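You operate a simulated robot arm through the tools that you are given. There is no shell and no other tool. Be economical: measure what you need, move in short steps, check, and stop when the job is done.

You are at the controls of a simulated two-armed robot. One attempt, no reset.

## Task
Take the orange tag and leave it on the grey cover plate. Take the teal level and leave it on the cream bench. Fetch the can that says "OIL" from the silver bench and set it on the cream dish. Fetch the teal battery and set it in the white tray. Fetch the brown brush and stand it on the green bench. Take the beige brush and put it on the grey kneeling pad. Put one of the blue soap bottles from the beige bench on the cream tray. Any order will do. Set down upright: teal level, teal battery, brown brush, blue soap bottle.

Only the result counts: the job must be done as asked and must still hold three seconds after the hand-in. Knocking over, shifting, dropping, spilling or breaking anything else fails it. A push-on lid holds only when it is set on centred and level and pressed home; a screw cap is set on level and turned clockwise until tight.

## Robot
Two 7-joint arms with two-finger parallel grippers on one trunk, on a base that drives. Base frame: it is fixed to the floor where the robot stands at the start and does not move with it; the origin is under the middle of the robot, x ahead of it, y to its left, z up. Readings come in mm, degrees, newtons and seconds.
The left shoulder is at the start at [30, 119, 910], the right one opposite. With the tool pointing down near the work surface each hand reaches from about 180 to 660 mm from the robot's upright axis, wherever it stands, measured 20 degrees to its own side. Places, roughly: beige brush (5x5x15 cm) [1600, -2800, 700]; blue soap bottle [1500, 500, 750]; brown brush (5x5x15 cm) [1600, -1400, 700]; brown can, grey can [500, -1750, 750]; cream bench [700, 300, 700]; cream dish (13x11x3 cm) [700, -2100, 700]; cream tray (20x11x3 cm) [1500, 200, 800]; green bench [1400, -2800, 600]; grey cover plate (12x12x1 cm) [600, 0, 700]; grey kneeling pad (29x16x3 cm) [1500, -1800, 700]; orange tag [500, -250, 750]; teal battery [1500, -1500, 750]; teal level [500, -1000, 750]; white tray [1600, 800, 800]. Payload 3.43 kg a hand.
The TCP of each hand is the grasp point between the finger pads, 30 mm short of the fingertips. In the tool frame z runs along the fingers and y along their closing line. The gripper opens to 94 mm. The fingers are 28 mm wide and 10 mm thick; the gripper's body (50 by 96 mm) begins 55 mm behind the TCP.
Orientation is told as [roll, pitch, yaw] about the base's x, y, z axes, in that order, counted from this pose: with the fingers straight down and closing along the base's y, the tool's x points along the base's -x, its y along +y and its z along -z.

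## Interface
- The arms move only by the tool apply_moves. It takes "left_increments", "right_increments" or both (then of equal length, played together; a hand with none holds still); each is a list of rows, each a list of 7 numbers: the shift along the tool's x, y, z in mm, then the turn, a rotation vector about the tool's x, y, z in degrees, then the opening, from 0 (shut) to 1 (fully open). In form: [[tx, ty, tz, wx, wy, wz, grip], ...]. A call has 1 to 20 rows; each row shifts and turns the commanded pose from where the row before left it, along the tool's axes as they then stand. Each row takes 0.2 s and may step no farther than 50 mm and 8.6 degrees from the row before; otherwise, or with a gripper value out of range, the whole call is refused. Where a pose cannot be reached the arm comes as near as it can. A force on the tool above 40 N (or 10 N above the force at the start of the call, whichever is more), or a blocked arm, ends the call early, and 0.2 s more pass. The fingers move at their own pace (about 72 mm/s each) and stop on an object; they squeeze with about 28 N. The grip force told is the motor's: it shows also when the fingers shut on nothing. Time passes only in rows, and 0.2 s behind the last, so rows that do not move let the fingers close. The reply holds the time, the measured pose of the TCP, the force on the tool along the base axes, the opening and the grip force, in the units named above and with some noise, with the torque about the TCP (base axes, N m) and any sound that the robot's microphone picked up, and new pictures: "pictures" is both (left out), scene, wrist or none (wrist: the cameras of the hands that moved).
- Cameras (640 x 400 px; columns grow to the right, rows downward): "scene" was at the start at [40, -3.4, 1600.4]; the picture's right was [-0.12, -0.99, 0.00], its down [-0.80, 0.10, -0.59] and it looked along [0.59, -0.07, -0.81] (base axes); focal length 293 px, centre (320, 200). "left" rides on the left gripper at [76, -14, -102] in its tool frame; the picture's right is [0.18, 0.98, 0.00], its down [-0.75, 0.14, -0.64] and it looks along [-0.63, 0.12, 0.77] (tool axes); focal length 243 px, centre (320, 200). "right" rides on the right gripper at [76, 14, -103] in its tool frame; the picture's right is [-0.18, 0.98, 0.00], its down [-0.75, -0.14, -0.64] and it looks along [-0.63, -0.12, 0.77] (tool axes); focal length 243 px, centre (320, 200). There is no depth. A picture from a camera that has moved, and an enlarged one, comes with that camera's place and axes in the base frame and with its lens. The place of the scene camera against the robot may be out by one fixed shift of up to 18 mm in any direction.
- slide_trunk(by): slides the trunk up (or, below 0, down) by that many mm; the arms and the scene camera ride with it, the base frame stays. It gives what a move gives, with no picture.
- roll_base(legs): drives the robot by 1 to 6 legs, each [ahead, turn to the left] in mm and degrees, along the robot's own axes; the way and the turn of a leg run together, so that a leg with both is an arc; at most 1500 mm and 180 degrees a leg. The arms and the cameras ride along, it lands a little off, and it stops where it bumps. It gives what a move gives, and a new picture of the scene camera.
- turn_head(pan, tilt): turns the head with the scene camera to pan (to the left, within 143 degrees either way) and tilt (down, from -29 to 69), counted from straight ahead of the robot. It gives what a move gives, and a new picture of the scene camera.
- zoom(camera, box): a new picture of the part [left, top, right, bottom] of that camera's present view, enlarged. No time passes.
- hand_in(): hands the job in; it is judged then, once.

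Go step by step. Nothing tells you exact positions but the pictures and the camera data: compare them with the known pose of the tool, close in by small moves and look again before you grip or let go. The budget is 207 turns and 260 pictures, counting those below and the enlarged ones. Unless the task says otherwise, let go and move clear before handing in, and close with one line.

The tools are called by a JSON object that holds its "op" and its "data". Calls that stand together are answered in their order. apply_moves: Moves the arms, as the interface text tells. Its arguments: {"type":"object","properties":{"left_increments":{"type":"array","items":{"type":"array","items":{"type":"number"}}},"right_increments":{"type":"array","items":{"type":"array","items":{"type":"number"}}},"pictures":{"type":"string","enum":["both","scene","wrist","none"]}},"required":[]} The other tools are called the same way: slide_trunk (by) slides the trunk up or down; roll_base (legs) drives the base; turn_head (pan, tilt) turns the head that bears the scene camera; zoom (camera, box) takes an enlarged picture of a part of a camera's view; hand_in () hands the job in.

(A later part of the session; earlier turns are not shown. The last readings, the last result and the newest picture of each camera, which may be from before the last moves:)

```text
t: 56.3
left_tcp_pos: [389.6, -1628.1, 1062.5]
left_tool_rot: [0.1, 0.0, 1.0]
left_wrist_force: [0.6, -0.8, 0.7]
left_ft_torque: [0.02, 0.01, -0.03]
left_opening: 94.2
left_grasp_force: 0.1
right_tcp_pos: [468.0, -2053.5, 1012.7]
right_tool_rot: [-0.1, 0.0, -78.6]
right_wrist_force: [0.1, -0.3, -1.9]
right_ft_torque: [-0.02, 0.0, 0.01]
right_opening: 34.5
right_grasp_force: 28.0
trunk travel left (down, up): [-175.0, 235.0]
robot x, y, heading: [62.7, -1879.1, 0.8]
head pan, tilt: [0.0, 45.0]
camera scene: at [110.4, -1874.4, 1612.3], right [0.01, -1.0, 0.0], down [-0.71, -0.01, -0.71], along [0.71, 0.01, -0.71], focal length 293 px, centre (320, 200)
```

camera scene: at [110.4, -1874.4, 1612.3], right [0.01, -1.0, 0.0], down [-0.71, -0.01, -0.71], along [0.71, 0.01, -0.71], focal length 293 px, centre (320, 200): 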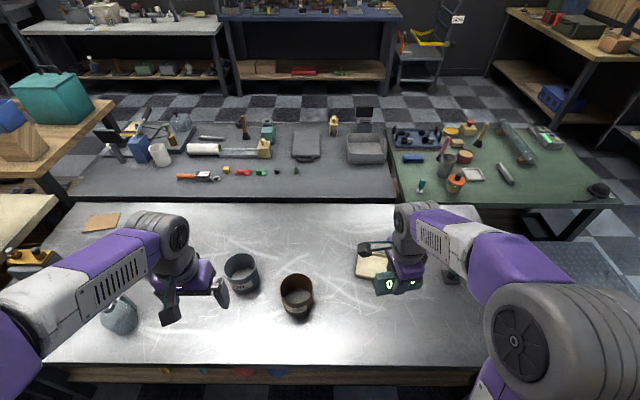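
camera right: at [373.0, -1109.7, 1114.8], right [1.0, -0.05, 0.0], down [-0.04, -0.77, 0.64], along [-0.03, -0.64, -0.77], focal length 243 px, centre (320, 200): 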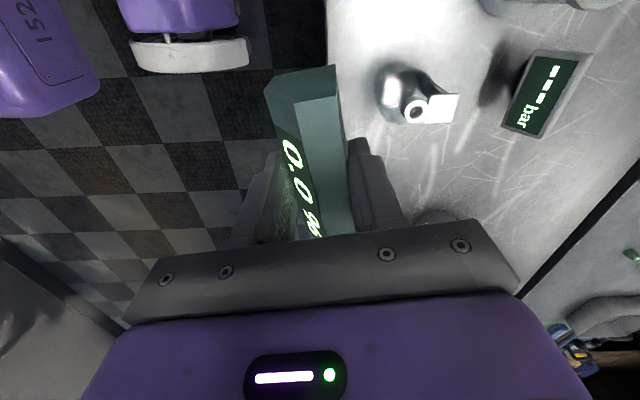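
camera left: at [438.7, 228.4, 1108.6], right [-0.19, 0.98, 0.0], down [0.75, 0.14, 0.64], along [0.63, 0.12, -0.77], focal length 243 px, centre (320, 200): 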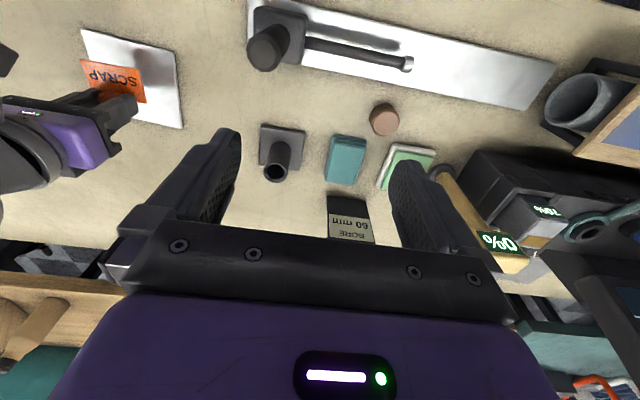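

{"op": "zoom", "data": {"camera": "scene", "box": [200, 225, 440, 345]}}

{"op": "zoom", "data": {"camera": "scene", "box": [180, 90, 640, 210]}}

```text
2.67 times, centred on (320, 285) of scene
camera zoom: at [110.4, -1874.4, 1612.3], right [0.01, -1.0, 0.0], down [-0.71, -0.01, -0.71], along [0.71, 0.01, -0.71], focal length 780 px, centre (320, -27)
```

zoom: 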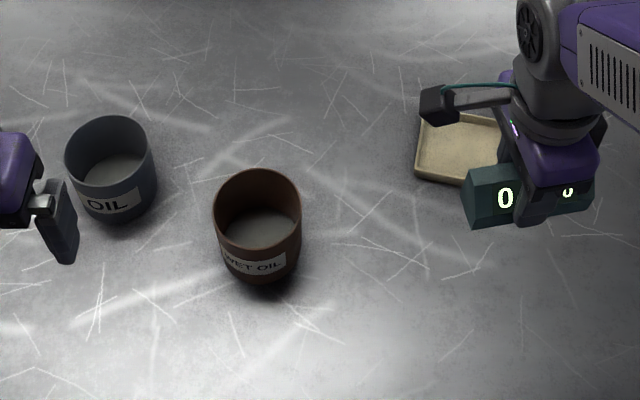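

```text
1.39 times, centred on (410, 150) of scene
camera zoom: at [110.4, -1874.4, 1612.3], right [0.01, -1.0, 0.0], down [-0.71, -0.01, -0.71], along [0.71, 0.01, -0.71], focal length 407 px, centre (195, 270)
```

zoom: 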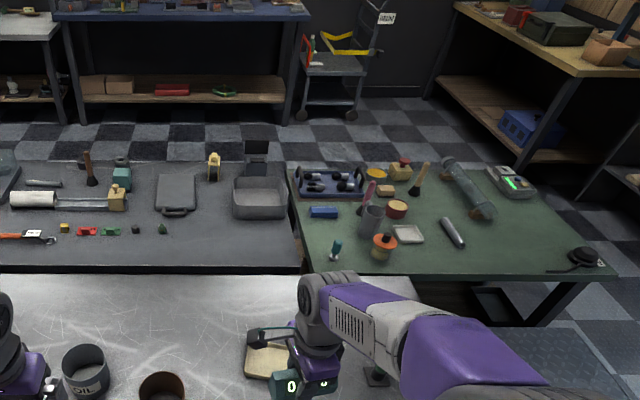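

The grey can reads just "OIL"; the brown one reads "WET OIL". The can is at about [652,-1594] and the dish at about [709,-2061]. I'll check how close the base can get to the bench.

{"op": "turn_head", "data": {"pan": 0, "tilt": 69}}

```text
t: 57.2
left_tcp_pos: [388.9, -1627.8, 1063.6]
left_tool_rot: [0.0, 0.0, 0.9]
left_wrist_force: [0.0, 0.8, 0.3]
left_ft_torque: [-0.02, 0.0, -0.01]
left_opening: 94.0
left_grasp_force: 0.1
right_tcp_pos: [467.7, -2054.2, 1012.0]
right_tool_rot: [0.0, 0.0, -78.7]
right_wrist_force: [0.0, -0.6, -1.1]
right_ft_torque: [0.02, 0.01, -0.02]
right_opening: 34.4
right_grasp_force: 28.2
trunk travel left (down, up): [-175.0, 235.0]
robot x, y, heading: [61.9, -1879.7, 1.0]
head pan, tilt: [0.0, 68.8]
camera scene: at [85.0, -1874.8, 1583.4], right [0.01, -1.0, 0.0], down [-0.93, -0.01, -0.36], along [0.36, 0.0, -0.93], focal length 293 px, centre (320, 200)
```

scene: 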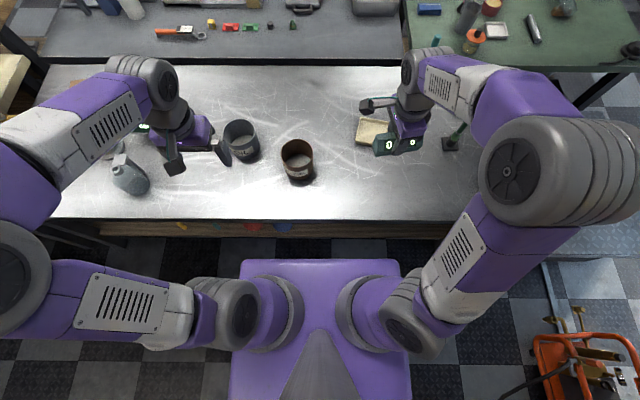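

There's little gap to the bench, so I'll advance only 50 mm; that brings both targets within reach.

{"op": "roll_base", "data": {"legs": [[50, 0]]}}

```text
t: 58.1
left_tcp_pos: [439.0, -1627.3, 1061.9]
left_tool_rot: [0.0, 0.1, 1.0]
left_wrist_force: [0.9, -0.8, -0.1]
left_ft_torque: [-0.01, 0.05, 0.02]
left_opening: 94.2
left_grasp_force: 0.1
right_tcp_pos: [519.4, -2053.5, 1011.6]
right_tool_rot: [-0.1, 0.0, -78.8]
right_wrist_force: [-0.1, 0.1, -1.1]
right_ft_torque: [0.03, 0.03, 0.02]
right_opening: 34.4
right_grasp_force: 28.7
trunk travel left (down, up): [-175.0, 235.0]
robot x, y, heading: [112.4, -1874.8, 0.4]
head pan, tilt: [0.0, 68.8]
camera scene: at [136.5, -1874.2, 1583.3], right [0.01, -1.0, 0.0], down [-0.93, -0.01, -0.36], along [0.36, 0.0, -0.93], focal length 293 px, centre (320, 200)
```

scene: 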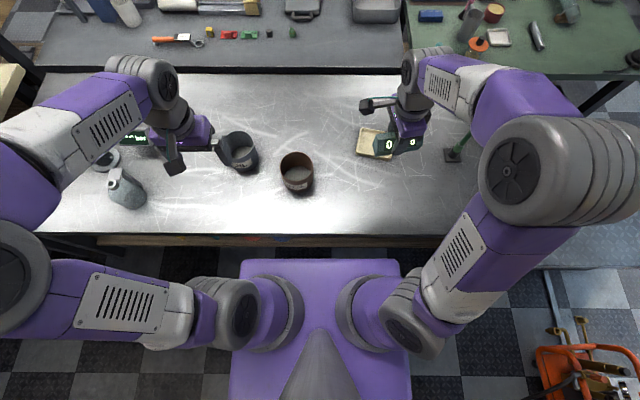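

{"op": "apply_moves", "data": {"left_increments": [[-40, -3, 20, 0, 0, 0, 1], [-40, -3, 20, 0, 0, 0, 1], [-40, -3, 20, 0, 0, 0, 1], [-40, -3, 20, 0, 0, 0, 1], [-40, -3, 20, 0, 0, 0, 1]], "pictures": "wrist"}}

```text
t: 59.3
left_tcp_pos: [641.7, -1638.3, 962.7]
left_tool_rot: [0.0, 0.1, 0.9]
left_wrist_force: [0.6, -0.8, -0.4]
left_ft_torque: [-0.01, 0.02, -0.01]
left_opening: 93.9
left_grasp_force: 0.1
right_tcp_pos: [517.7, -2052.6, 1011.7]
right_tool_rot: [-0.1, 0.0, -78.7]
right_wrist_force: [-0.1, 0.3, -1.4]
right_ft_torque: [-0.02, 0.01, 0.0]
right_opening: 34.2
right_grasp_force: 27.4
trunk travel left (down, up): [-175.0, 235.0]
robot x, y, heading: [110.7, -1877.1, 0.7]
head pan, tilt: [0.0, 68.8]
camera left: at [565.8, -1652.3, 1063.9], right [-0.2, 0.98, 0.0], down [0.75, 0.15, 0.64], along [0.63, 0.13, -0.77], focal length 243 px, centre (320, 200)
```

left: 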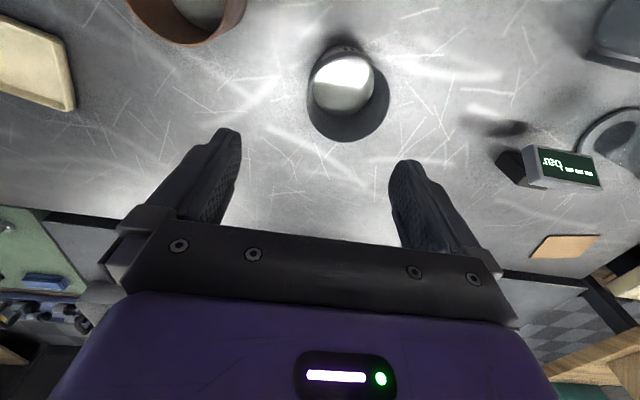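

{"op": "apply_moves", "data": {"left_increments": [[0, 0, 40, 0, 0, 0, 1], [0, 0, 40, 0, 0, 0, 1], [0, 0, 30, 0, 0, 0, 1]], "pictures": "wrist"}}

{"op": "zoom", "data": {"camera": "scene", "box": [180, 90, 420, 240]}}

```text
t: 60.1
left_tcp_pos: [641.6, -1638.5, 851.7]
left_tool_rot: [0.0, 0.0, 0.9]
left_wrist_force: [-0.1, 0.4, 0.0]
left_ft_torque: [-0.04, 0.01, 0.01]
left_opening: 94.3
left_grasp_force: 0.0
right_tcp_pos: [518.1, -2052.1, 1011.6]
right_tool_rot: [0.0, 0.0, -78.8]
right_wrist_force: [0.6, -0.3, -1.5]
right_ft_torque: [0.01, 0.03, 0.0]
right_opening: 34.4
right_grasp_force: 28.1
trunk travel left (down, up): [-175.0, 235.0]
robot x, y, heading: [109.4, -1880.3, 0.9]
head pan, tilt: [0.0, 68.8]
camera left: at [565.9, -1653.2, 952.7], right [-0.2, 0.98, 0.0], down [0.75, 0.15, 0.64], along [0.63, 0.13, -0.77], focal length 243 px, centre (320, 200)
```

left: 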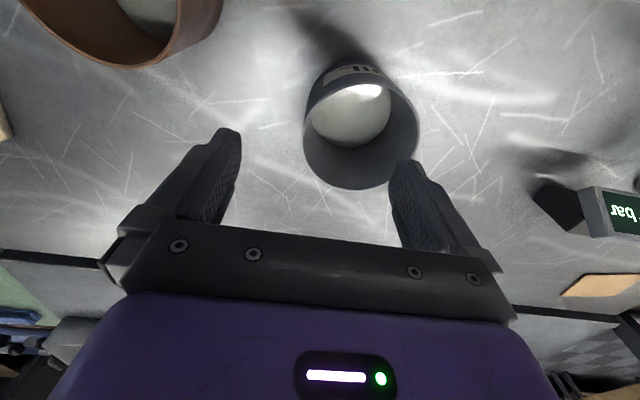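

```text
2.67 times, centred on (300, 165) of scene
camera zoom: at [135.2, -1874.1, 1583.4], right [0.01, -1.0, 0.0], down [-0.93, -0.01, -0.36], along [0.36, 0.0, -0.93], focal length 780 px, centre (373, 293)
```

zoom: 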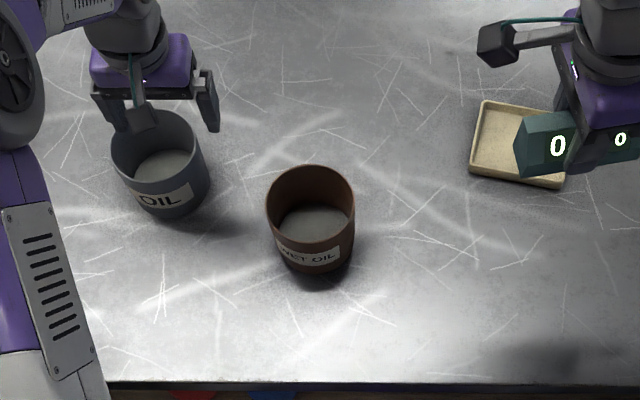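

The can rim is at z≈700, centre about [663,-1588], about 118 mm wide — too wide to span, so I'll pinch its right-hand wall with one finger inside.

{"op": "apply_moves", "data": {"left_increments": [[-21, -7, 0, 0, 0, 0, 1], [0, 0, 40, 0, 0, 0, 1], [0, 0, 40, 0, 0, 0, 1]], "pictures": "wrist"}}

{"op": "zoom", "data": {"camera": "scene", "box": [180, 90, 340, 190]}}

```text
t: 60.9
left_tcp_pos: [660.0, -1649.2, 774.5]
left_tool_rot: [0.0, 0.2, 0.9]
left_wrist_force: [0.6, 0.0, -0.9]
left_ft_torque: [-0.01, 0.03, 0.0]
left_opening: 93.9
left_grasp_force: 0.0
right_tcp_pos: [517.8, -2053.3, 1012.5]
right_tool_rot: [0.0, 0.0, -78.9]
right_wrist_force: [0.2, -0.1, -0.7]
right_ft_torque: [-0.01, 0.02, -0.03]
right_opening: 34.4
right_grasp_force: 27.9
trunk travel left (down, up): [-175.0, 235.0]
robot x, y, heading: [112.8, -1877.8, 0.8]
head pan, tilt: [0.0, 68.8]
camera left: at [584.4, -1664.2, 874.2], right [-0.2, 0.98, 0.0], down [0.75, 0.15, 0.64], along [0.63, 0.13, -0.77], focal length 243 px, centre (320, 200)
```

left: 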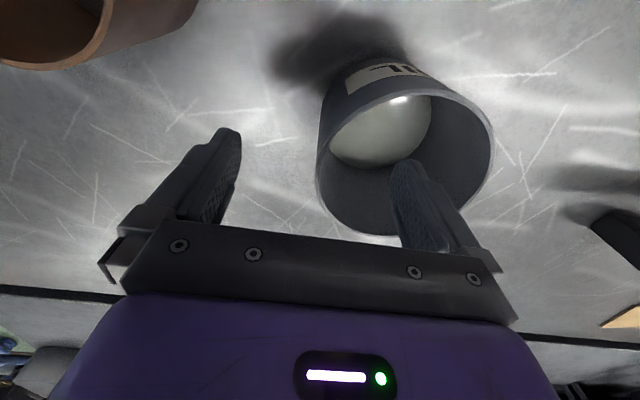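

```text
4.00 times, centred on (260, 140) of scene
camera zoom: at [135.0, -1874.3, 1583.4], right [0.01, -1.0, 0.0], down [-0.93, -0.01, -0.36], along [0.36, 0.0, -0.93], focal length 1171 px, centre (560, 440)
```

zoom: 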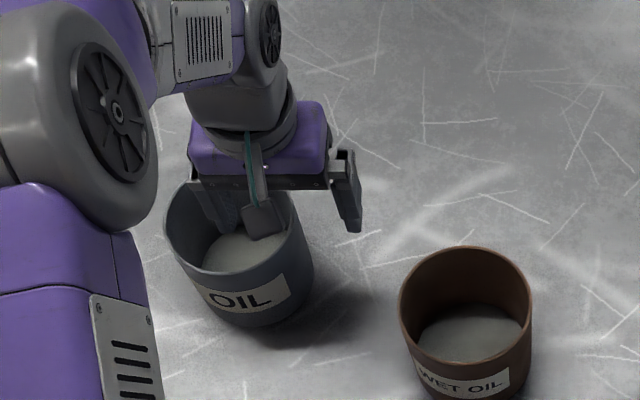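

{"op": "apply_moves", "data": {"left_increments": [[-6, 5, 20, 0, 0, 0, 1], [0, 0, 20, 0, 0, 0, 1], [0, 0, 20, 0, 0, 0, 1], [0, 0, 10, 0, 0, 0, 1]], "pictures": "wrist"}}

{"op": "zoom", "data": {"camera": "scene", "box": [180, 90, 340, 190]}}

```text
t: 61.9
left_tcp_pos: [663.7, -1641.5, 702.0]
left_tool_rot: [0.0, -0.1, 1.0]
left_wrist_force: [-0.2, -0.3, -0.6]
left_ft_torque: [-0.01, -0.01, -0.01]
left_opening: 94.1
left_grasp_force: 0.1
right_tcp_pos: [517.5, -2052.9, 1011.7]
right_tool_rot: [-0.1, -0.1, -78.8]
right_wrist_force: [0.6, -0.1, -1.5]
right_ft_torque: [0.0, 0.03, -0.01]
right_opening: 34.4
right_grasp_force: 28.1
trunk travel left (down, up): [-175.0, 235.0]
robot x, y, heading: [112.2, -1879.5, 0.6]
head pan, tilt: [0.0, 68.8]
camera left: at [589.4, -1657.2, 803.2], right [-0.2, 0.98, 0.0], down [0.75, 0.15, 0.64], along [0.63, 0.13, -0.77], focal length 243 px, centre (320, 200)
```

left: 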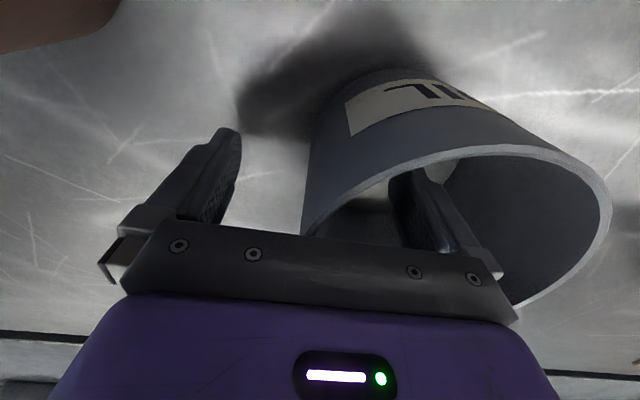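

```text
4.00 times, centred on (260, 140) of scene
camera zoom: at [134.3, -1874.3, 1583.4], right [0.01, -1.0, 0.0], down [-0.93, -0.01, -0.36], along [0.36, 0.0, -0.93], focal length 1171 px, centre (560, 440)
```

zoom: 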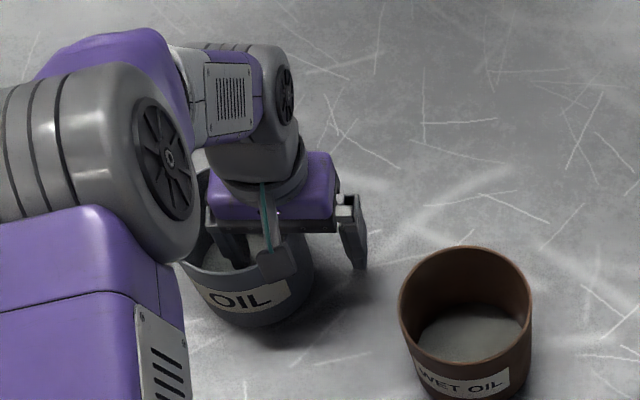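

The wall is between the fingers. Lower slightly, close, and test-lift 15 mm.

{"op": "apply_moves", "data": {"left_increments": [[0, 0, 8, 0, 0, 0, 1], [0, 0, 0, 0, 0, 0, 0.5], [0, 0, 0, 0, 0, 0, 0], [0, 0, 0, 0, 0, 0, 0], [0, 0, 0, 0, 0, 0, 0], [0, 0, 0, 0, 0, 0, 0]], "pictures": "wrist"}}

```text
t: 63.3
left_tcp_pos: [665.4, -1641.7, 697.3]
left_tool_rot: [0.1, 0.0, 1.0]
left_wrist_force: [-4.9, 1.0, 11.6]
left_ft_torque: [1.37, 0.32, 0.47]
left_opening: 11.2
left_grasp_force: 28.1
right_tcp_pos: [516.3, -2053.4, 1012.8]
right_tool_rot: [0.3, -0.1, -78.8]
right_wrist_force: [0.5, 0.0, -1.7]
right_ft_torque: [0.03, -0.04, 0.02]
right_opening: 34.4
right_grasp_force: 27.5
trunk travel left (down, up): [-175.0, 235.0]
robot x, y, heading: [112.6, -1882.3, 0.6]
head pan, tilt: [0.0, 68.8]
camera left: at [588.8, -1656.7, 797.3], right [-0.2, 0.98, 0.0], down [0.75, 0.15, 0.64], along [0.63, 0.13, -0.77], focal length 243 px, centre (320, 200)
```

left: 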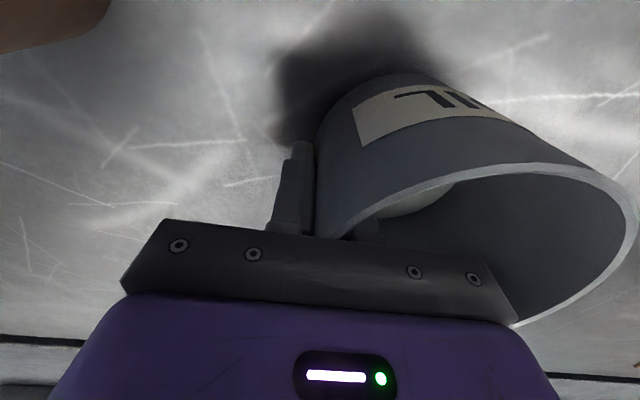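

{"op": "apply_moves", "data": {"left_increments": [[0, 0, -5, 0, 0, 0, 0], [0, 0, -5, 0, 0, 0, 0], [0, 0, -5, 0, 0, 0, 0], [0, 0, -5, 0, 0, 0, 0], [0, 0, 0, 0, 0, 0, 0]], "pictures": "wrist"}}

{"op": "zoom", "data": {"camera": "scene", "box": [180, 90, 340, 190]}}

```text
t: 64.5
left_tcp_pos: [665.0, -1641.3, 714.7]
left_tool_rot: [0.0, 0.1, 0.8]
left_wrist_force: [-0.2, -0.2, -3.2]
left_ft_torque: [-0.16, 0.01, -0.04]
left_opening: 9.5
left_grasp_force: 27.8
right_tcp_pos: [518.1, -2052.8, 1012.2]
right_tool_rot: [-0.1, -0.1, -78.9]
right_wrist_force: [0.9, 0.2, -1.1]
right_ft_torque: [-0.02, -0.02, 0.01]
right_opening: 34.2
right_grasp_force: 28.3
trunk travel left (down, up): [-175.0, 235.0]
robot x, y, heading: [109.1, -1879.4, 0.6]
head pan, tilt: [0.0, 68.8]
camera left: at [589.8, -1656.4, 816.1], right [-0.2, 0.98, 0.0], down [0.75, 0.15, 0.64], along [0.63, 0.13, -0.77], focal length 243 px, centre (320, 200)
```

left: 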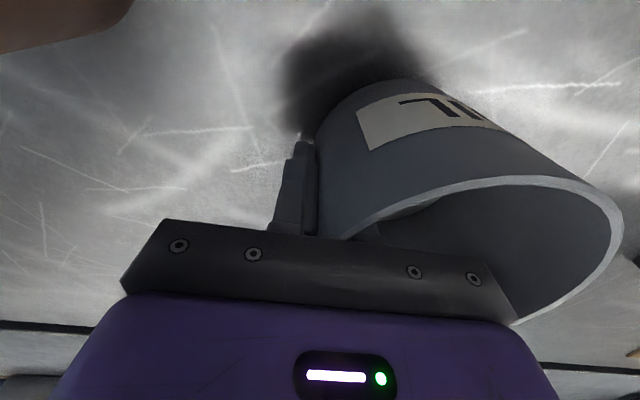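

```text
4.00 times, centred on (260, 140) of scene
camera zoom: at [134.8, -1874.1, 1583.4], right [0.01, -1.0, 0.0], down [-0.93, -0.01, -0.36], along [0.36, 0.0, -0.93], focal length 1171 px, centre (560, 440)
```

zoom: 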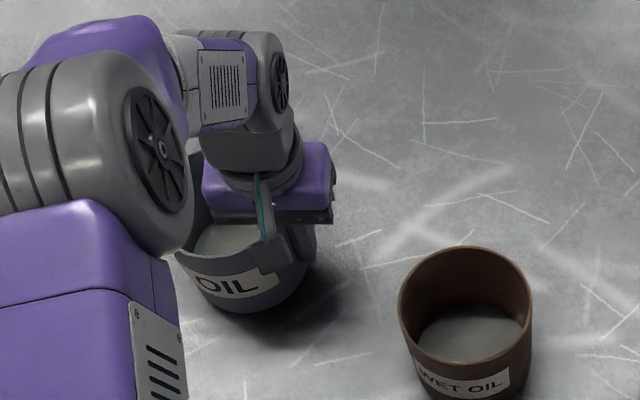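

Held: about 3 N, level. Raise it and draw it back before driving to the dish.

{"op": "apply_moves", "data": {"left_increments": [[0, 0, -30, 0, 0, 0, 0], [0, 0, -40, 0, 0, 0, 0], [0, 0, -40, 0, 0, 0, 0], [0, 0, -40, 0, 0, 0, 0], [0, 0, -40, 0, 0, 0, 0], [0, 0, -40, 0, 0, 0, 0], [30, 0, 0, 0, 0, 0, 0], [40, 0, 0, 0, 0, 0, 0], [40, 0, 0, 0, 0, 0, 0], [40, 0, 0, 0, 0, 0, 0], [40, 0, 0, 0, 0, 0, 0], [20, 0, 0, 0, 0, 0, 0]], "pictures": "wrist"}}

{"op": "roll_base", "data": {"legs": [[-60, 0], [0, -90], [320, 0], [0, 90]]}}

```text
t: 67.1
left_tcp_pos: [457.6, -1643.3, 944.2]
left_tool_rot: [0.0, 0.0, 0.8]
left_wrist_force: [-0.5, -0.2, -3.0]
left_ft_torque: [-0.12, 0.01, -0.01]
left_opening: 9.4
left_grasp_force: 28.0
right_tcp_pos: [518.1, -2054.0, 1011.6]
right_tool_rot: [0.1, -0.1, -78.7]
right_wrist_force: [0.2, -0.6, -1.2]
right_ft_torque: [0.02, -0.04, 0.01]
right_opening: 34.4
right_grasp_force: 27.8
trunk travel left (down, up): [-175.0, 235.0]
robot x, y, heading: [109.5, -1879.8, 0.6]
head pan, tilt: [0.0, 68.8]
camera left: at [380.7, -1658.7, 1045.9], right [-0.2, 0.98, 0.0], down [0.75, 0.15, 0.64], along [0.63, 0.13, -0.77], focal length 243 px, centre (320, 200)
```

left: 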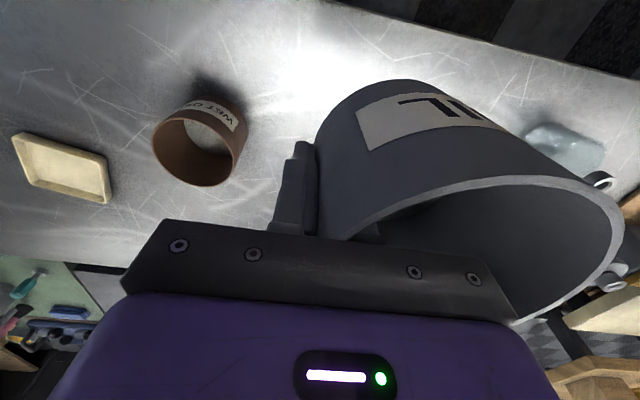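

```text
t: 77.4
left_tcp_pos: [404.3, -1966.4, 945.1]
left_tool_rot: [0.0, 0.0, 0.6]
left_wrist_force: [0.1, 0.2, -2.8]
left_ft_torque: [-0.14, 0.0, 0.02]
left_opening: 9.7
left_grasp_force: 27.7
right_tcp_pos: [461.3, -2377.9, 1012.4]
right_tool_rot: [0.1, -0.1, -79.1]
right_wrist_force: [0.3, -0.8, -0.3]
right_ft_torque: [0.03, 0.01, 0.0]
right_opening: 34.4
right_grasp_force: 27.9
trunk travel left (down, up): [-175.0, 235.0]
robot x, y, heading: [58.9, -2200.0, 0.5]
head pan, tilt: [0.0, 68.8]
camera scene: at [79.3, -2195.5, 1583.4], right [0.01, -1.0, 0.0], down [-0.93, -0.01, -0.36], along [0.36, 0.0, -0.93], focal length 293 px, centre (320, 200)
```

scene: 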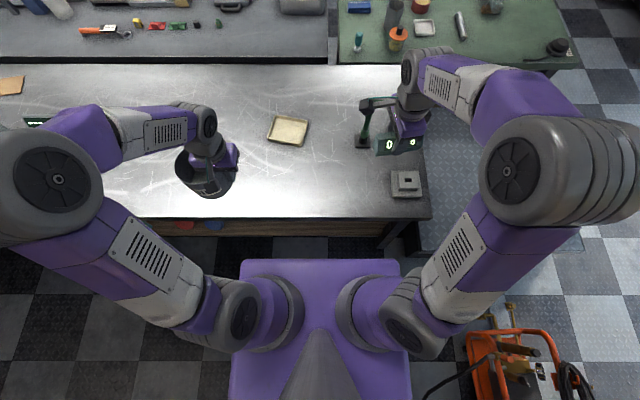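

Now advance 50 mm and bring the can above the dish (~[708,-2068]).

{"op": "roll_base", "data": {"legs": [[50, 0]]}}

{"op": "apply_moves", "data": {"left_increments": [[-26, -32, 12, 0, 0, 0, 0], [-26, -32, 12, 0, 0, 0, 0], [-26, -32, 12, 0, 0, 0, 0], [-26, -32, 12, 0, 0, 0, 0], [-26, -32, 12, 0, 0, 0, 0], [-40, 0, 12, 0, 0, 0, 0], [-40, 0, 12, 0, 0, 0, 0], [-30, 0, 6, 0, 0, 0, 0]], "pictures": "both"}}

```text
t: 78.4
left_tcp_pos: [452.3, -1967.5, 944.3]
left_tool_rot: [0.0, 0.2, 0.5]
left_wrist_force: [0.9, 0.8, -3.0]
left_ft_torque: [-0.17, 0.03, 0.01]
left_opening: 9.5
left_grasp_force: 28.5
right_tcp_pos: [510.8, -2375.5, 1011.4]
right_tool_rot: [-0.1, 0.0, -79.1]
right_wrist_force: [0.2, 0.7, -2.2]
right_ft_torque: [0.03, 0.04, -0.02]
right_opening: 34.2
right_grasp_force: 28.0
trunk travel left (down, up): [-175.0, 235.0]
robot x, y, heading: [103.4, -2202.5, 0.6]
head pan, tilt: [0.0, 68.8]
camera scene: at [130.4, -2195.3, 1583.3], right [0.01, -1.0, 0.0], down [-0.93, -0.01, -0.36], along [0.36, 0.0, -0.93], focal length 293 px, centre (320, 200)
```

scene: 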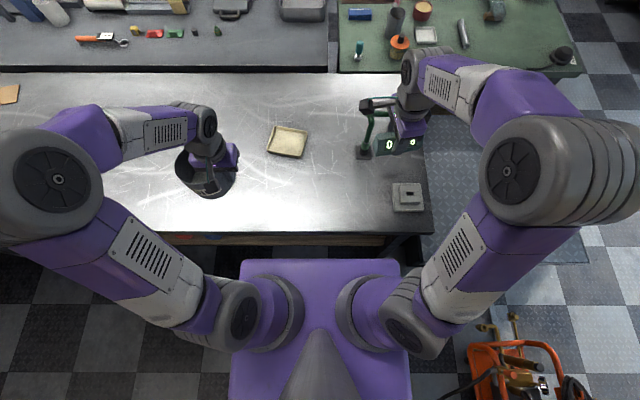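

```text
t: 80.2
left_tcp_pos: [692.7, -2124.9, 853.3]
left_tool_rot: [0.1, 0.2, 0.6]
left_wrist_force: [-0.2, 0.2, -3.4]
left_ft_torque: [-0.13, 0.0, 0.01]
left_opening: 9.4
left_grasp_force: 28.1
right_tcp_pos: [510.5, -2376.4, 1011.8]
right_tool_rot: [0.0, 0.0, -79.1]
right_wrist_force: [-0.2, 0.3, -1.5]
right_ft_torque: [0.01, 0.03, -0.01]
right_opening: 34.4
right_grasp_force: 27.9
trunk travel left (down, up): [-175.0, 235.0]
robot x, y, heading: [103.8, -2203.2, 0.5]
head pan, tilt: [0.0, 68.8]
camera scene: at [129.1, -2195.3, 1583.4], right [0.01, -1.0, 0.0], down [-0.93, -0.01, -0.36], along [0.36, 0.0, -0.93], focal length 293 px, centre (320, 200)
camera left: at [617.9, -2137.9, 955.2], right [-0.19, 0.98, 0.0], down [0.75, 0.15, 0.64], along [0.63, 0.12, -0.77], focal length 243 px, centre (320, 200)
```

scene: 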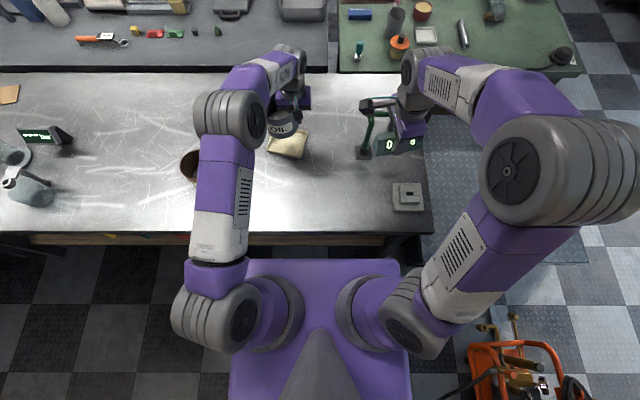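
left: 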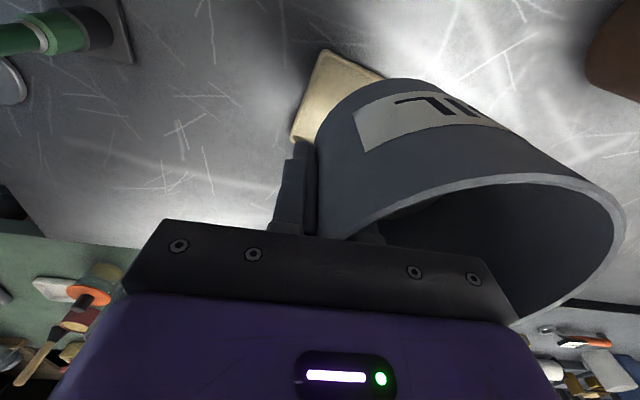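

Dish centre works out to about [727,-2071]. Shift ahead 33 mm and lower part way.

{"op": "apply_moves", "data": {"left_increments": [[-33, -3, 0, 0, 0, 0, 0], [0, 0, 40, 0, 0, 0, 0], [0, 0, 40, 0, 0, 0, 0], [0, 0, 10, 0, 0, 0, 0]], "pictures": "both"}}

{"op": "zoom", "data": {"camera": "scene", "box": [240, 80, 400, 180]}}

```text
t: 81.2
left_tcp_pos: [725.1, -2129.0, 763.7]
left_tool_rot: [-0.1, -0.1, 0.6]
left_wrist_force: [0.5, 0.0, -3.8]
left_ft_torque: [-0.15, -0.02, 0.0]
left_opening: 9.8
left_grasp_force: 27.9
right_tcp_pos: [510.8, -2376.9, 1012.1]
right_tool_rot: [-0.1, 0.0, -79.1]
right_wrist_force: [0.4, 0.2, -1.0]
right_ft_torque: [0.0, 0.01, -0.01]
right_opening: 34.3
right_grasp_force: 27.4
trunk travel left (down, up): [-175.0, 235.0]
robot x, y, heading: [104.8, -2203.7, 0.4]
head pan, tilt: [0.0, 68.8]
camera scene: at [128.1, -2195.5, 1583.4], right [0.01, -1.0, 0.0], down [-0.93, -0.01, -0.36], along [0.36, 0.0, -0.93], focal length 293 px, centre (320, 200)
camera left: at [649.9, -2143.3, 864.6], right [-0.19, 0.98, 0.0], down [0.75, 0.15, 0.64], along [0.63, 0.12, -0.77], focal length 243 px, centre (320, 200)
```

scene: 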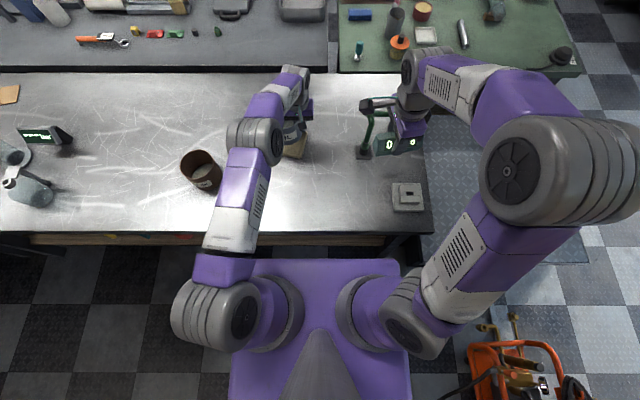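
left: 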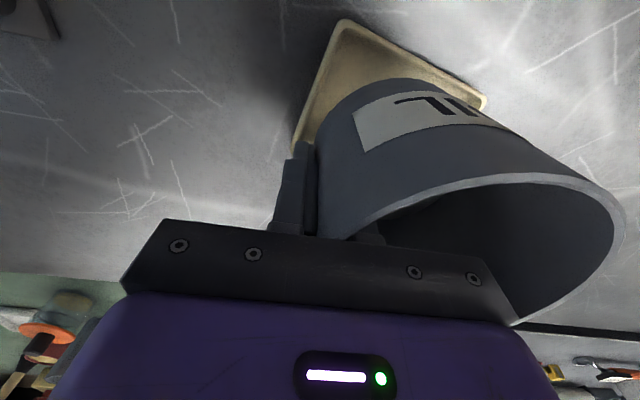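

```text
4.00 times, centred on (320, 130) of scene
camera zoom: at [128.1, -2195.5, 1583.4], right [0.01, -1.0, 0.0], down [-0.93, -0.01, -0.36], along [0.36, 0.0, -0.93], focal length 1171 px, centre (320, 480)
```

zoom: 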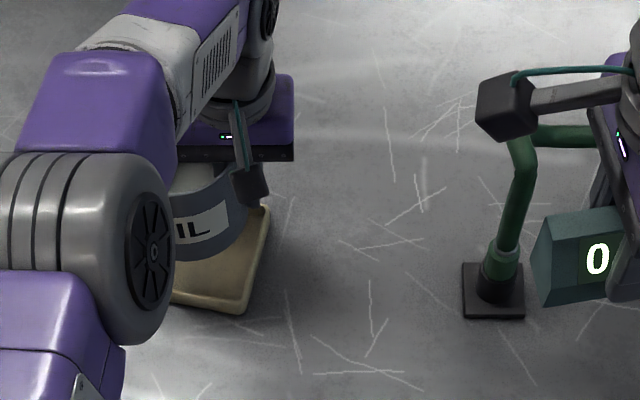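

Centre confirmed at about [726,-2074]. Lower in small steps until contact.

{"op": "apply_moves", "data": {"left_increments": [[0, 0, 10, 0, 0, 0, 0], [0, 0, 10, 0, 0, 0, 0], [0, 0, 6, 0, 0, 0, 0], [0, 0, 3, 0, 0, 0, 0], [0, 0, 3, 0, 0, 0, 0], [0, 0, 3, 0, 0, 0, 0]], "pictures": "wrist"}}

```text
t: 82.6
left_tcp_pos: [725.5, -2127.7, 729.0]
left_tool_rot: [0.0, 0.1, 0.7]
left_wrist_force: [-0.1, 0.6, -2.6]
left_ft_torque: [-0.14, 0.04, -0.01]
left_opening: 9.8
left_grasp_force: 27.8
right_tcp_pos: [510.5, -2376.8, 1011.6]
right_tool_rot: [0.0, -0.1, -79.1]
right_wrist_force: [0.1, -0.7, -0.6]
right_ft_torque: [0.01, -0.01, 0.01]
right_opening: 34.4
right_grasp_force: 28.6
trunk travel left (down, up): [-175.0, 235.0]
robot x, y, heading: [107.6, -2198.8, 0.6]
head pan, tilt: [0.0, 68.8]
camera left: at [650.7, -2141.2, 830.2], right [-0.19, 0.98, 0.0], down [0.75, 0.15, 0.64], along [0.63, 0.12, -0.77], focal length 243 px, centre (320, 200)
```

left: 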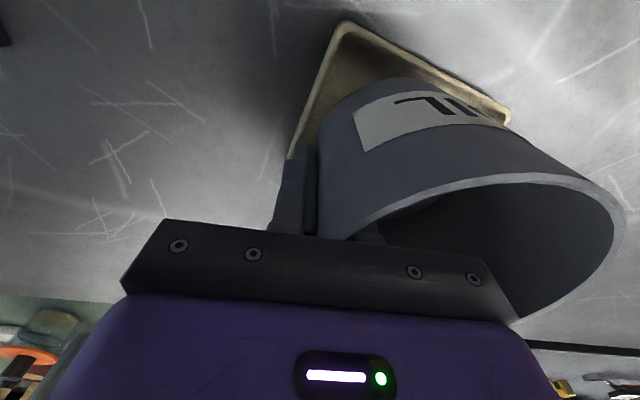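

{"op": "apply_moves", "data": {"left_increments": [[0, 0, 3, 0, 0, 0, 0], [0, 0, 3, 0, 0, 0, 0], [0, 0, 3, 0, 0, 0, 0], [0, 0, 3, 0, 0, 0, 0]], "pictures": "wrist"}}

```text
t: 83.6
left_tcp_pos: [727.1, -2127.7, 718.9]
left_tool_rot: [-0.1, -0.1, 0.6]
left_wrist_force: [-1.3, 0.0, 2.7]
left_ft_torque: [0.19, -0.21, 0.05]
left_opening: 9.6
left_grasp_force: 27.9
right_tcp_pos: [509.7, -2376.4, 1012.1]
right_tool_rot: [-0.1, -0.1, -79.1]
right_wrist_force: [-0.1, 0.0, -2.4]
right_ft_torque: [0.02, 0.02, 0.02]
right_opening: 34.3
right_grasp_force: 28.3
trunk travel left (down, up): [-175.0, 235.0]
robot x, y, heading: [107.7, -2201.0, 0.5]
head pan, tilt: [0.0, 68.8]
camera left: at [650.8, -2141.4, 819.8], right [-0.19, 0.98, 0.0], down [0.75, 0.15, 0.64], along [0.63, 0.12, -0.77], focal length 243 px, centre (320, 200)
```

left: 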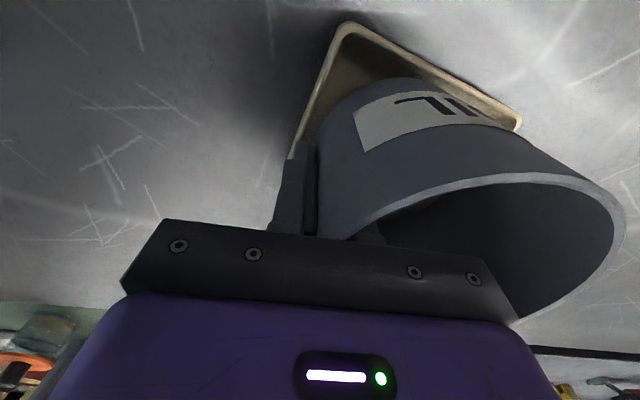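

Contact is on the far side, so the can sits a little too far ahead. Raise slightly, shift back 7 mm and try again.

{"op": "apply_moves", "data": {"left_increments": [[0, 0, -6, 0, 0, 0, 0], [7, 0, 0, 0, 0, 0, 0], [0, 0, 4, 0, 0, 0, 0], [0, 0, 3, 0, 0, 0, 0], [0, 0, 3, 0, 0, 0, 0]], "pictures": "wrist"}}

```text
t: 84.8
left_tcp_pos: [718.8, -2128.5, 717.5]
left_tool_rot: [-0.1, -0.4, 0.6]
left_wrist_force: [0.8, -3.0, 25.5]
left_ft_torque: [1.76, 1.26, 0.15]
left_opening: 10.0
left_grasp_force: 27.9
right_tcp_pos: [507.8, -2377.5, 1013.2]
right_tool_rot: [0.2, -0.1, -79.1]
right_wrist_force: [0.3, -0.1, -0.4]
right_ft_torque: [0.01, 0.01, 0.01]
right_opening: 34.3
right_grasp_force: 27.6
trunk travel left (down, up): [-175.0, 235.0]
robot x, y, heading: [104.7, -2200.4, 0.4]
head pan, tilt: [0.0, 68.8]
camera left: at [643.4, -2142.4, 818.2], right [-0.19, 0.98, 0.0], down [0.75, 0.15, 0.65], along [0.64, 0.12, -0.76], focal length 243 px, centre (320, 200)
```

left: 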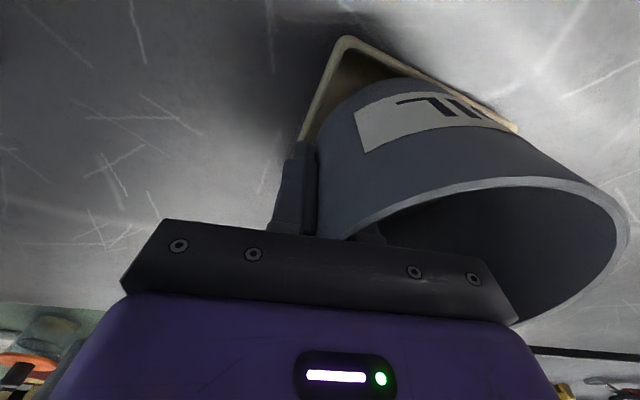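

The can spans both the near and far rims, so it rests on the dish's rim. I'll centre it at x≈723 and settle it gently.

{"op": "apply_moves", "data": {"left_increments": [[0, 0, -8, 0, 0, 0, 0], [-4, 0, 0, 0, 0, 0, 0], [0, 0, 3, 0, 0, 0, 0], [0, 0, 1, 0, 0, 0, 0]], "pictures": "none"}}

```text
t: 85.8
left_tcp_pos: [723.0, -2128.6, 717.0]
left_tool_rot: [0.0, 0.0, 0.5]
left_wrist_force: [-0.4, -0.5, -3.3]
left_ft_torque: [-0.16, 0.04, 0.02]
left_opening: 9.9
left_grasp_force: 28.1
right_tcp_pos: [511.1, -2377.3, 1012.2]
right_tool_rot: [0.1, 0.0, -79.1]
right_wrist_force: [0.3, -0.4, -2.0]
right_ft_torque: [0.02, -0.01, 0.0]
right_opening: 34.2
right_grasp_force: 27.4
trunk travel left (down, up): [-175.0, 235.0]
robot x, y, heading: [105.9, -2203.3, 0.4]
head pan, tilt: [0.0, 68.8]
```

No contact at 717 now — it may fit inside after all. Continue down in 2 mm steps.

{"op": "apply_moves", "data": {"left_increments": [[0, 0, 2, 0, 0, 0, 0], [0, 0, 2, 0, 0, 0, 0], [0, 0, 1, 0, 0, 0, 0]], "pictures": "none"}}

```text
t: 86.6
left_tcp_pos: [724.1, -2126.0, 712.7]
left_tool_rot: [0.0, 0.1, 0.6]
left_wrist_force: [-0.8, 1.4, -2.4]
left_ft_torque: [-0.14, 0.02, 0.06]
left_opening: 9.8
left_grasp_force: 28.0
right_tcp_pos: [510.0, -2375.8, 1011.0]
right_tool_rot: [0.0, 0.0, -79.1]
right_wrist_force: [1.1, 0.5, -1.6]
right_ft_torque: [-0.06, -0.02, -0.03]
right_opening: 34.2
right_grasp_force: 27.9
trunk travel left (down, up): [-175.0, 235.0]
robot x, y, heading: [102.7, -2202.0, 0.3]
head pan, tilt: [0.0, 68.8]
```

{"op": "apply_moves", "data": {"left_increments": [[0, 0, 2, 0, 0, 0, 0], [0, 0, 2, 0, 0, 0, 0], [0, 0, 2, 0, 0, 0, 0], [0, 0, 2, 0, 0, 0, 0]], "pictures": "wrist"}}

```text
t: 87.6
left_tcp_pos: [724.5, -2127.1, 705.9]
left_tool_rot: [0.0, -0.1, 0.6]
left_wrist_force: [0.3, 0.8, 4.2]
left_ft_torque: [0.22, 0.03, 0.22]
left_opening: 9.9
left_grasp_force: 27.8
right_tcp_pos: [508.9, -2376.7, 1013.1]
right_tool_rot: [0.0, -0.1, -79.0]
right_wrist_force: [1.5, -0.5, -1.4]
right_ft_torque: [0.04, 0.02, 0.01]
right_opening: 34.6
right_grasp_force: 28.2
trunk travel left (down, up): [-175.0, 235.0]
robot x, y, heading: [107.4, -2201.9, 0.4]
head pan, tilt: [0.0, 68.8]
camera left: at [648.1, -2141.9, 806.5], right [-0.19, 0.98, 0.0], down [0.75, 0.15, 0.64], along [0.63, 0.12, -0.77], focal length 243 px, centre (320, 200)
```

left: 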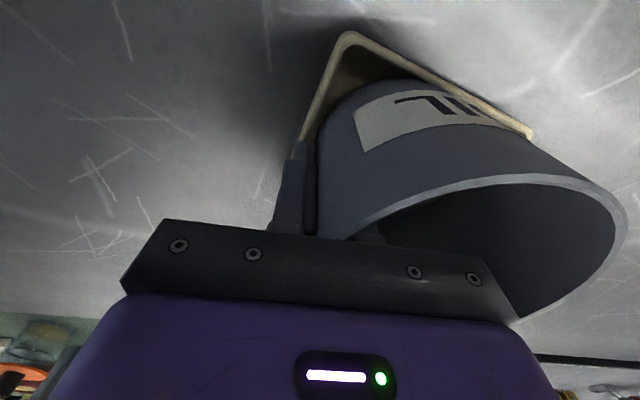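

The can is down on the dish floor. Release and lift straight up.

{"op": "apply_moves", "data": {"left_increments": [[0, 0, 0, 0, 0, 0, 0.3], [0, 0, 0, 0, 0, 0, 0.4], [0, 0, -20, 0, 0, 0, 0.4], [0, 0, -30, 0, 0, 0, 0.4], [0, 0, -40, 0, 0, 0, 0.4], [0, 0, -40, 0, 0, 0, 0.4], [0, 0, -40, 0, 0, 0, 1]], "pictures": "wrist"}}

```text
t: 89.2
left_tcp_pos: [721.8, -2127.0, 873.8]
left_tool_rot: [0.1, 0.0, 0.6]
left_wrist_force: [0.4, 0.3, -0.3]
left_ft_torque: [-0.02, 0.0, 0.02]
left_opening: 93.0
left_grasp_force: 0.6
right_tcp_pos: [509.8, -2377.1, 1012.1]
right_tool_rot: [0.0, 0.0, -79.1]
right_wrist_force: [-0.9, -0.8, -0.5]
right_ft_torque: [0.0, -0.03, 0.01]
right_opening: 34.4
right_grasp_force: 28.2
trunk travel left (down, up): [-175.0, 235.0]
robot x, y, heading: [104.2, -2197.7, 0.4]
head pan, tilt: [0.0, 68.8]
camera left: at [647.0, -2140.1, 974.6], right [-0.19, 0.98, 0.0], down [0.75, 0.15, 0.64], along [0.63, 0.12, -0.77], focal length 243 px, centre (320, 200)
```

left: 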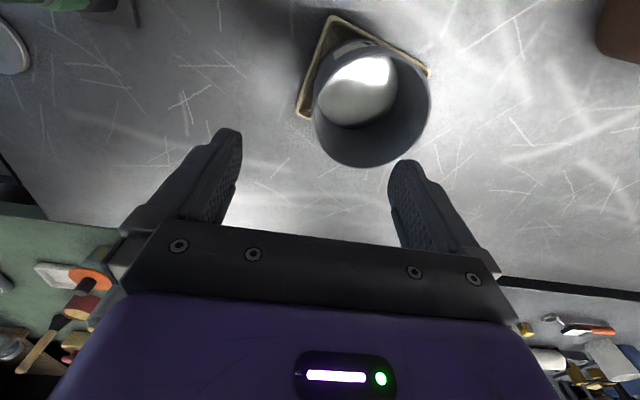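

The can rests on the dish. Now draw the left arm in and drive back to the cream bench with the level.

{"op": "apply_moves", "data": {"left_increments": [[20, 0, -40, 0, 0, 0, 1], [38, 20, -22, 0, 0, 0, 1], [38, 25, -20, 0, 0, 0, 1], [38, 25, -20, 0, 0, 0, 1], [38, 25, -20, 0, 0, 0, 1], [38, 25, -20, 0, 0, 0, 1], [38, 25, -20, 0, 0, 0, 1], [38, 25, -20, 0, 0, 0, 1]], "pictures": "none"}}

{"op": "roll_base", "data": {"legs": [[-60, 0], [0, 89.6], [1070, 0], [1070, 0], [0, -90]]}}

```text
t: 91.0
left_tcp_pos: [432.2, -1956.7, 1055.9]
left_tool_rot: [-0.1, 0.0, 0.6]
left_wrist_force: [-0.8, -0.4, 0.5]
left_ft_torque: [-0.01, -0.01, 0.01]
left_opening: 94.0
left_grasp_force: 0.1
right_tcp_pos: [508.8, -2376.7, 1012.6]
right_tool_rot: [0.0, 0.0, -79.1]
right_wrist_force: [-0.3, -0.3, -0.7]
right_ft_torque: [-0.03, -0.01, -0.02]
right_opening: 34.4
right_grasp_force: 27.6
trunk travel left (down, up): [-175.0, 235.0]
robot x, y, heading: [104.6, -2198.3, 0.4]
head pan, tilt: [0.0, 68.8]
```

```text
t: 109.9
left_tcp_pos: [340.4, 187.7, 1055.3]
left_tool_rot: [0.0, 0.1, -0.1]
left_wrist_force: [-0.4, 0.4, -0.1]
left_ft_torque: [-0.02, -0.02, 0.01]
left_opening: 93.9
left_grasp_force: 0.1
right_tcp_pos: [410.4, -230.5, 1011.9]
right_tool_rot: [0.0, 0.0, -79.7]
right_wrist_force: [-0.4, -0.6, -1.5]
right_ft_torque: [0.03, 0.01, -0.02]
right_opening: 34.3
right_grasp_force: 28.3
trunk travel left (down, up): [-175.0, 235.0]
robot x, y, heading: [6.7, -50.0, -0.5]
head pan, tilt: [0.0, 68.8]
camera scene: at [30.2, -44.6, 1583.4], right [-0.01, -1.0, 0.0], down [-0.93, 0.01, -0.36], along [0.36, 0.0, -0.93], focal length 293 px, centre (320, 200)
```

scene: 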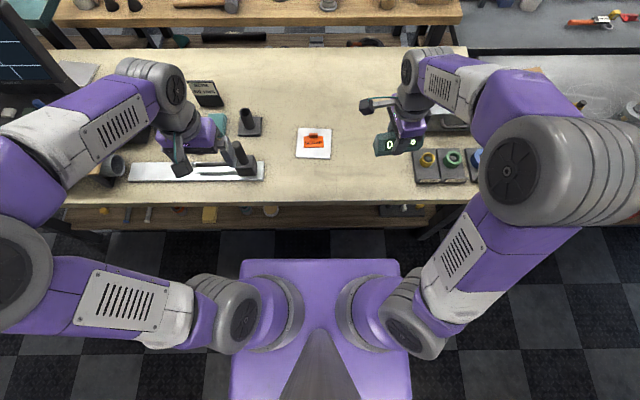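

Clear spot on the cream bench at about [480,-210]. Move over it and lower.

{"op": "apply_moves", "data": {"right_increments": [[4, 36, 10, 0, 0, 0, 0], [4, 36, 10, 0, 0, 0, 0], [0, 0, 45, 0, 0, 0, 0], [0, 0, 45, 0, 0, 0, 0], [0, 0, 40, 0, 0, 0, 0], [0, 0, 20, 0, 0, 0, 0]], "pictures": "both"}}

{"op": "zoom", "data": {"camera": "scene", "box": [280, 90, 480, 215]}}

```text
t: 111.3
left_tcp_pos: [339.4, 188.3, 1055.2]
left_tool_rot: [0.0, 0.1, -0.1]
left_wrist_force: [-0.5, 0.2, 0.2]
left_ft_torque: [0.05, 0.01, -0.04]
left_opening: 94.3
left_grasp_force: 0.0
right_tcp_pos: [478.3, -209.4, 842.1]
right_tool_rot: [0.0, 0.0, -79.8]
right_wrist_force: [-0.1, 0.1, -1.0]
right_ft_torque: [0.02, 0.04, 0.01]
right_opening: 34.3
right_grasp_force: 28.6
trunk travel left (down, up): [-175.0, 235.0]
robot x, y, heading: [8.8, -47.1, -0.2]
head pan, tilt: [0.0, 68.8]
camera scene: at [30.4, -44.4, 1583.4], right [-0.01, -1.0, 0.0], down [-0.93, 0.01, -0.36], along [0.36, 0.0, -0.93], focal length 293 px, centre (320, 200)
camera right: at [479.8, -132.0, 943.3], right [1.0, -0.01, 0.0], down [-0.01, -0.77, 0.64], along [0.0, -0.64, -0.77], focal length 243 px, centre (320, 200)
```

scene: 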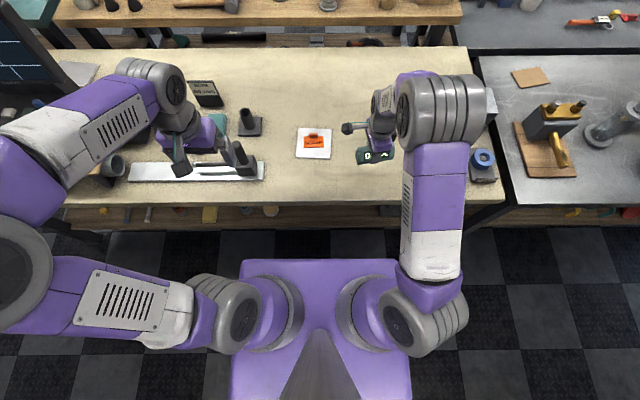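
right: 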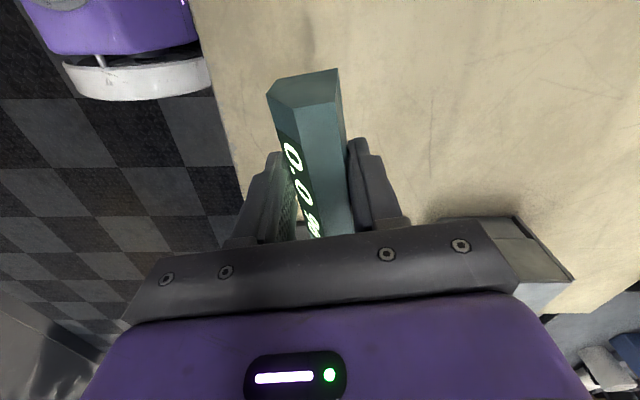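

```text
3.20 times, centred on (380, 152) of scene
camera zoom: at [30.4, -44.4, 1583.4], right [-0.01, -1.0, 0.0], down [-0.93, 0.01, -0.36], along [0.36, 0.0, -0.93], focal length 936 px, centre (128, 352)
```

zoom: 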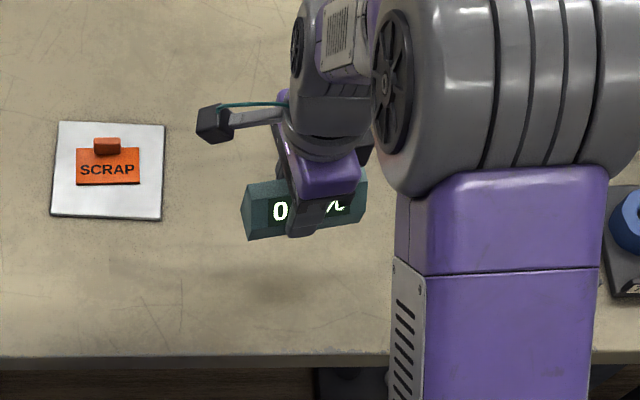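

{"op": "apply_moves", "data": {"right_increments": [[0, 0, 20, 0, 0, 0, 0], [0, 0, 20, 0, 0, 0, 0], [0, 0, 15, 0, 0, 0, 0], [0, 0, 10, 0, 0, 0, 0], [0, 0, 4, 0, 0, 0, 0], [0, 0, 3, 0, 0, 0, 0]], "pictures": "wrist"}}

```text
t: 112.7
left_tcp_pos: [340.2, 188.2, 1055.2]
left_tool_rot: [0.1, -0.1, -0.1]
left_wrist_force: [0.0, 0.2, -0.4]
left_ft_torque: [-0.03, -0.01, 0.0]
left_opening: 94.0
left_grasp_force: 0.0
right_tcp_pos: [480.1, -209.8, 770.5]
right_tool_rot: [0.0, 0.0, -79.8]
right_wrist_force: [-0.4, 1.1, -1.5]
right_ft_torque: [-0.03, -0.03, 0.01]
right_opening: 34.3
right_grasp_force: 28.0
trunk travel left (down, up): [-175.0, 235.0]
robot x, y, heading: [3.8, -49.7, -0.5]
head pan, tilt: [0.0, 68.8]
camera right: at [480.6, -132.4, 872.4], right [1.0, -0.01, 0.0], down [-0.01, -0.77, 0.64], along [-0.01, -0.64, -0.77], focal length 243 px, centre (320, 200)
```

right: 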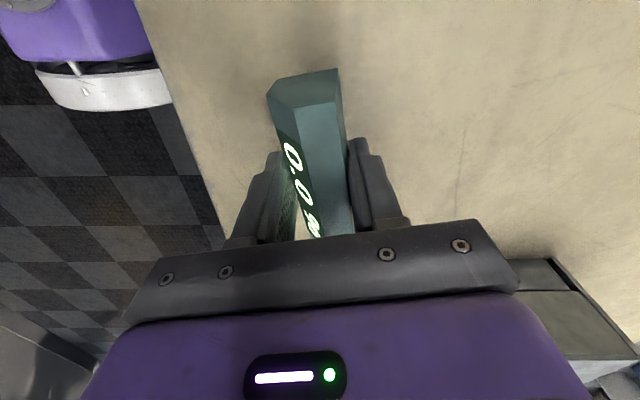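

{"op": "apply_moves", "data": {"right_increments": [[0, 0, 4, 0, 0, 0, 0], [0, 0, 4, 0, 0, 0, 0], [0, 0, 3, 0, 0, 0, 0], [0, 0, 3, 0, 0, 0, 0]], "pictures": "none"}}

```text
t: 113.7
left_tcp_pos: [339.0, 188.9, 1055.7]
left_tool_rot: [-0.1, 0.0, 0.0]
left_wrist_force: [0.8, -0.7, -0.6]
left_ft_torque: [-0.03, 0.02, 0.01]
left_opening: 94.1
left_grasp_force: 0.0
right_tcp_pos: [480.5, -210.4, 756.1]
right_tool_rot: [0.0, -0.1, -79.8]
right_wrist_force: [0.2, -0.4, -1.0]
right_ft_torque: [-0.01, 0.0, -0.01]
right_opening: 34.3
right_grasp_force: 27.9
trunk travel left (down, up): [-175.0, 235.0]
robot x, y, heading: [6.1, -49.9, -0.1]
head pan, tilt: [0.0, 68.8]
```

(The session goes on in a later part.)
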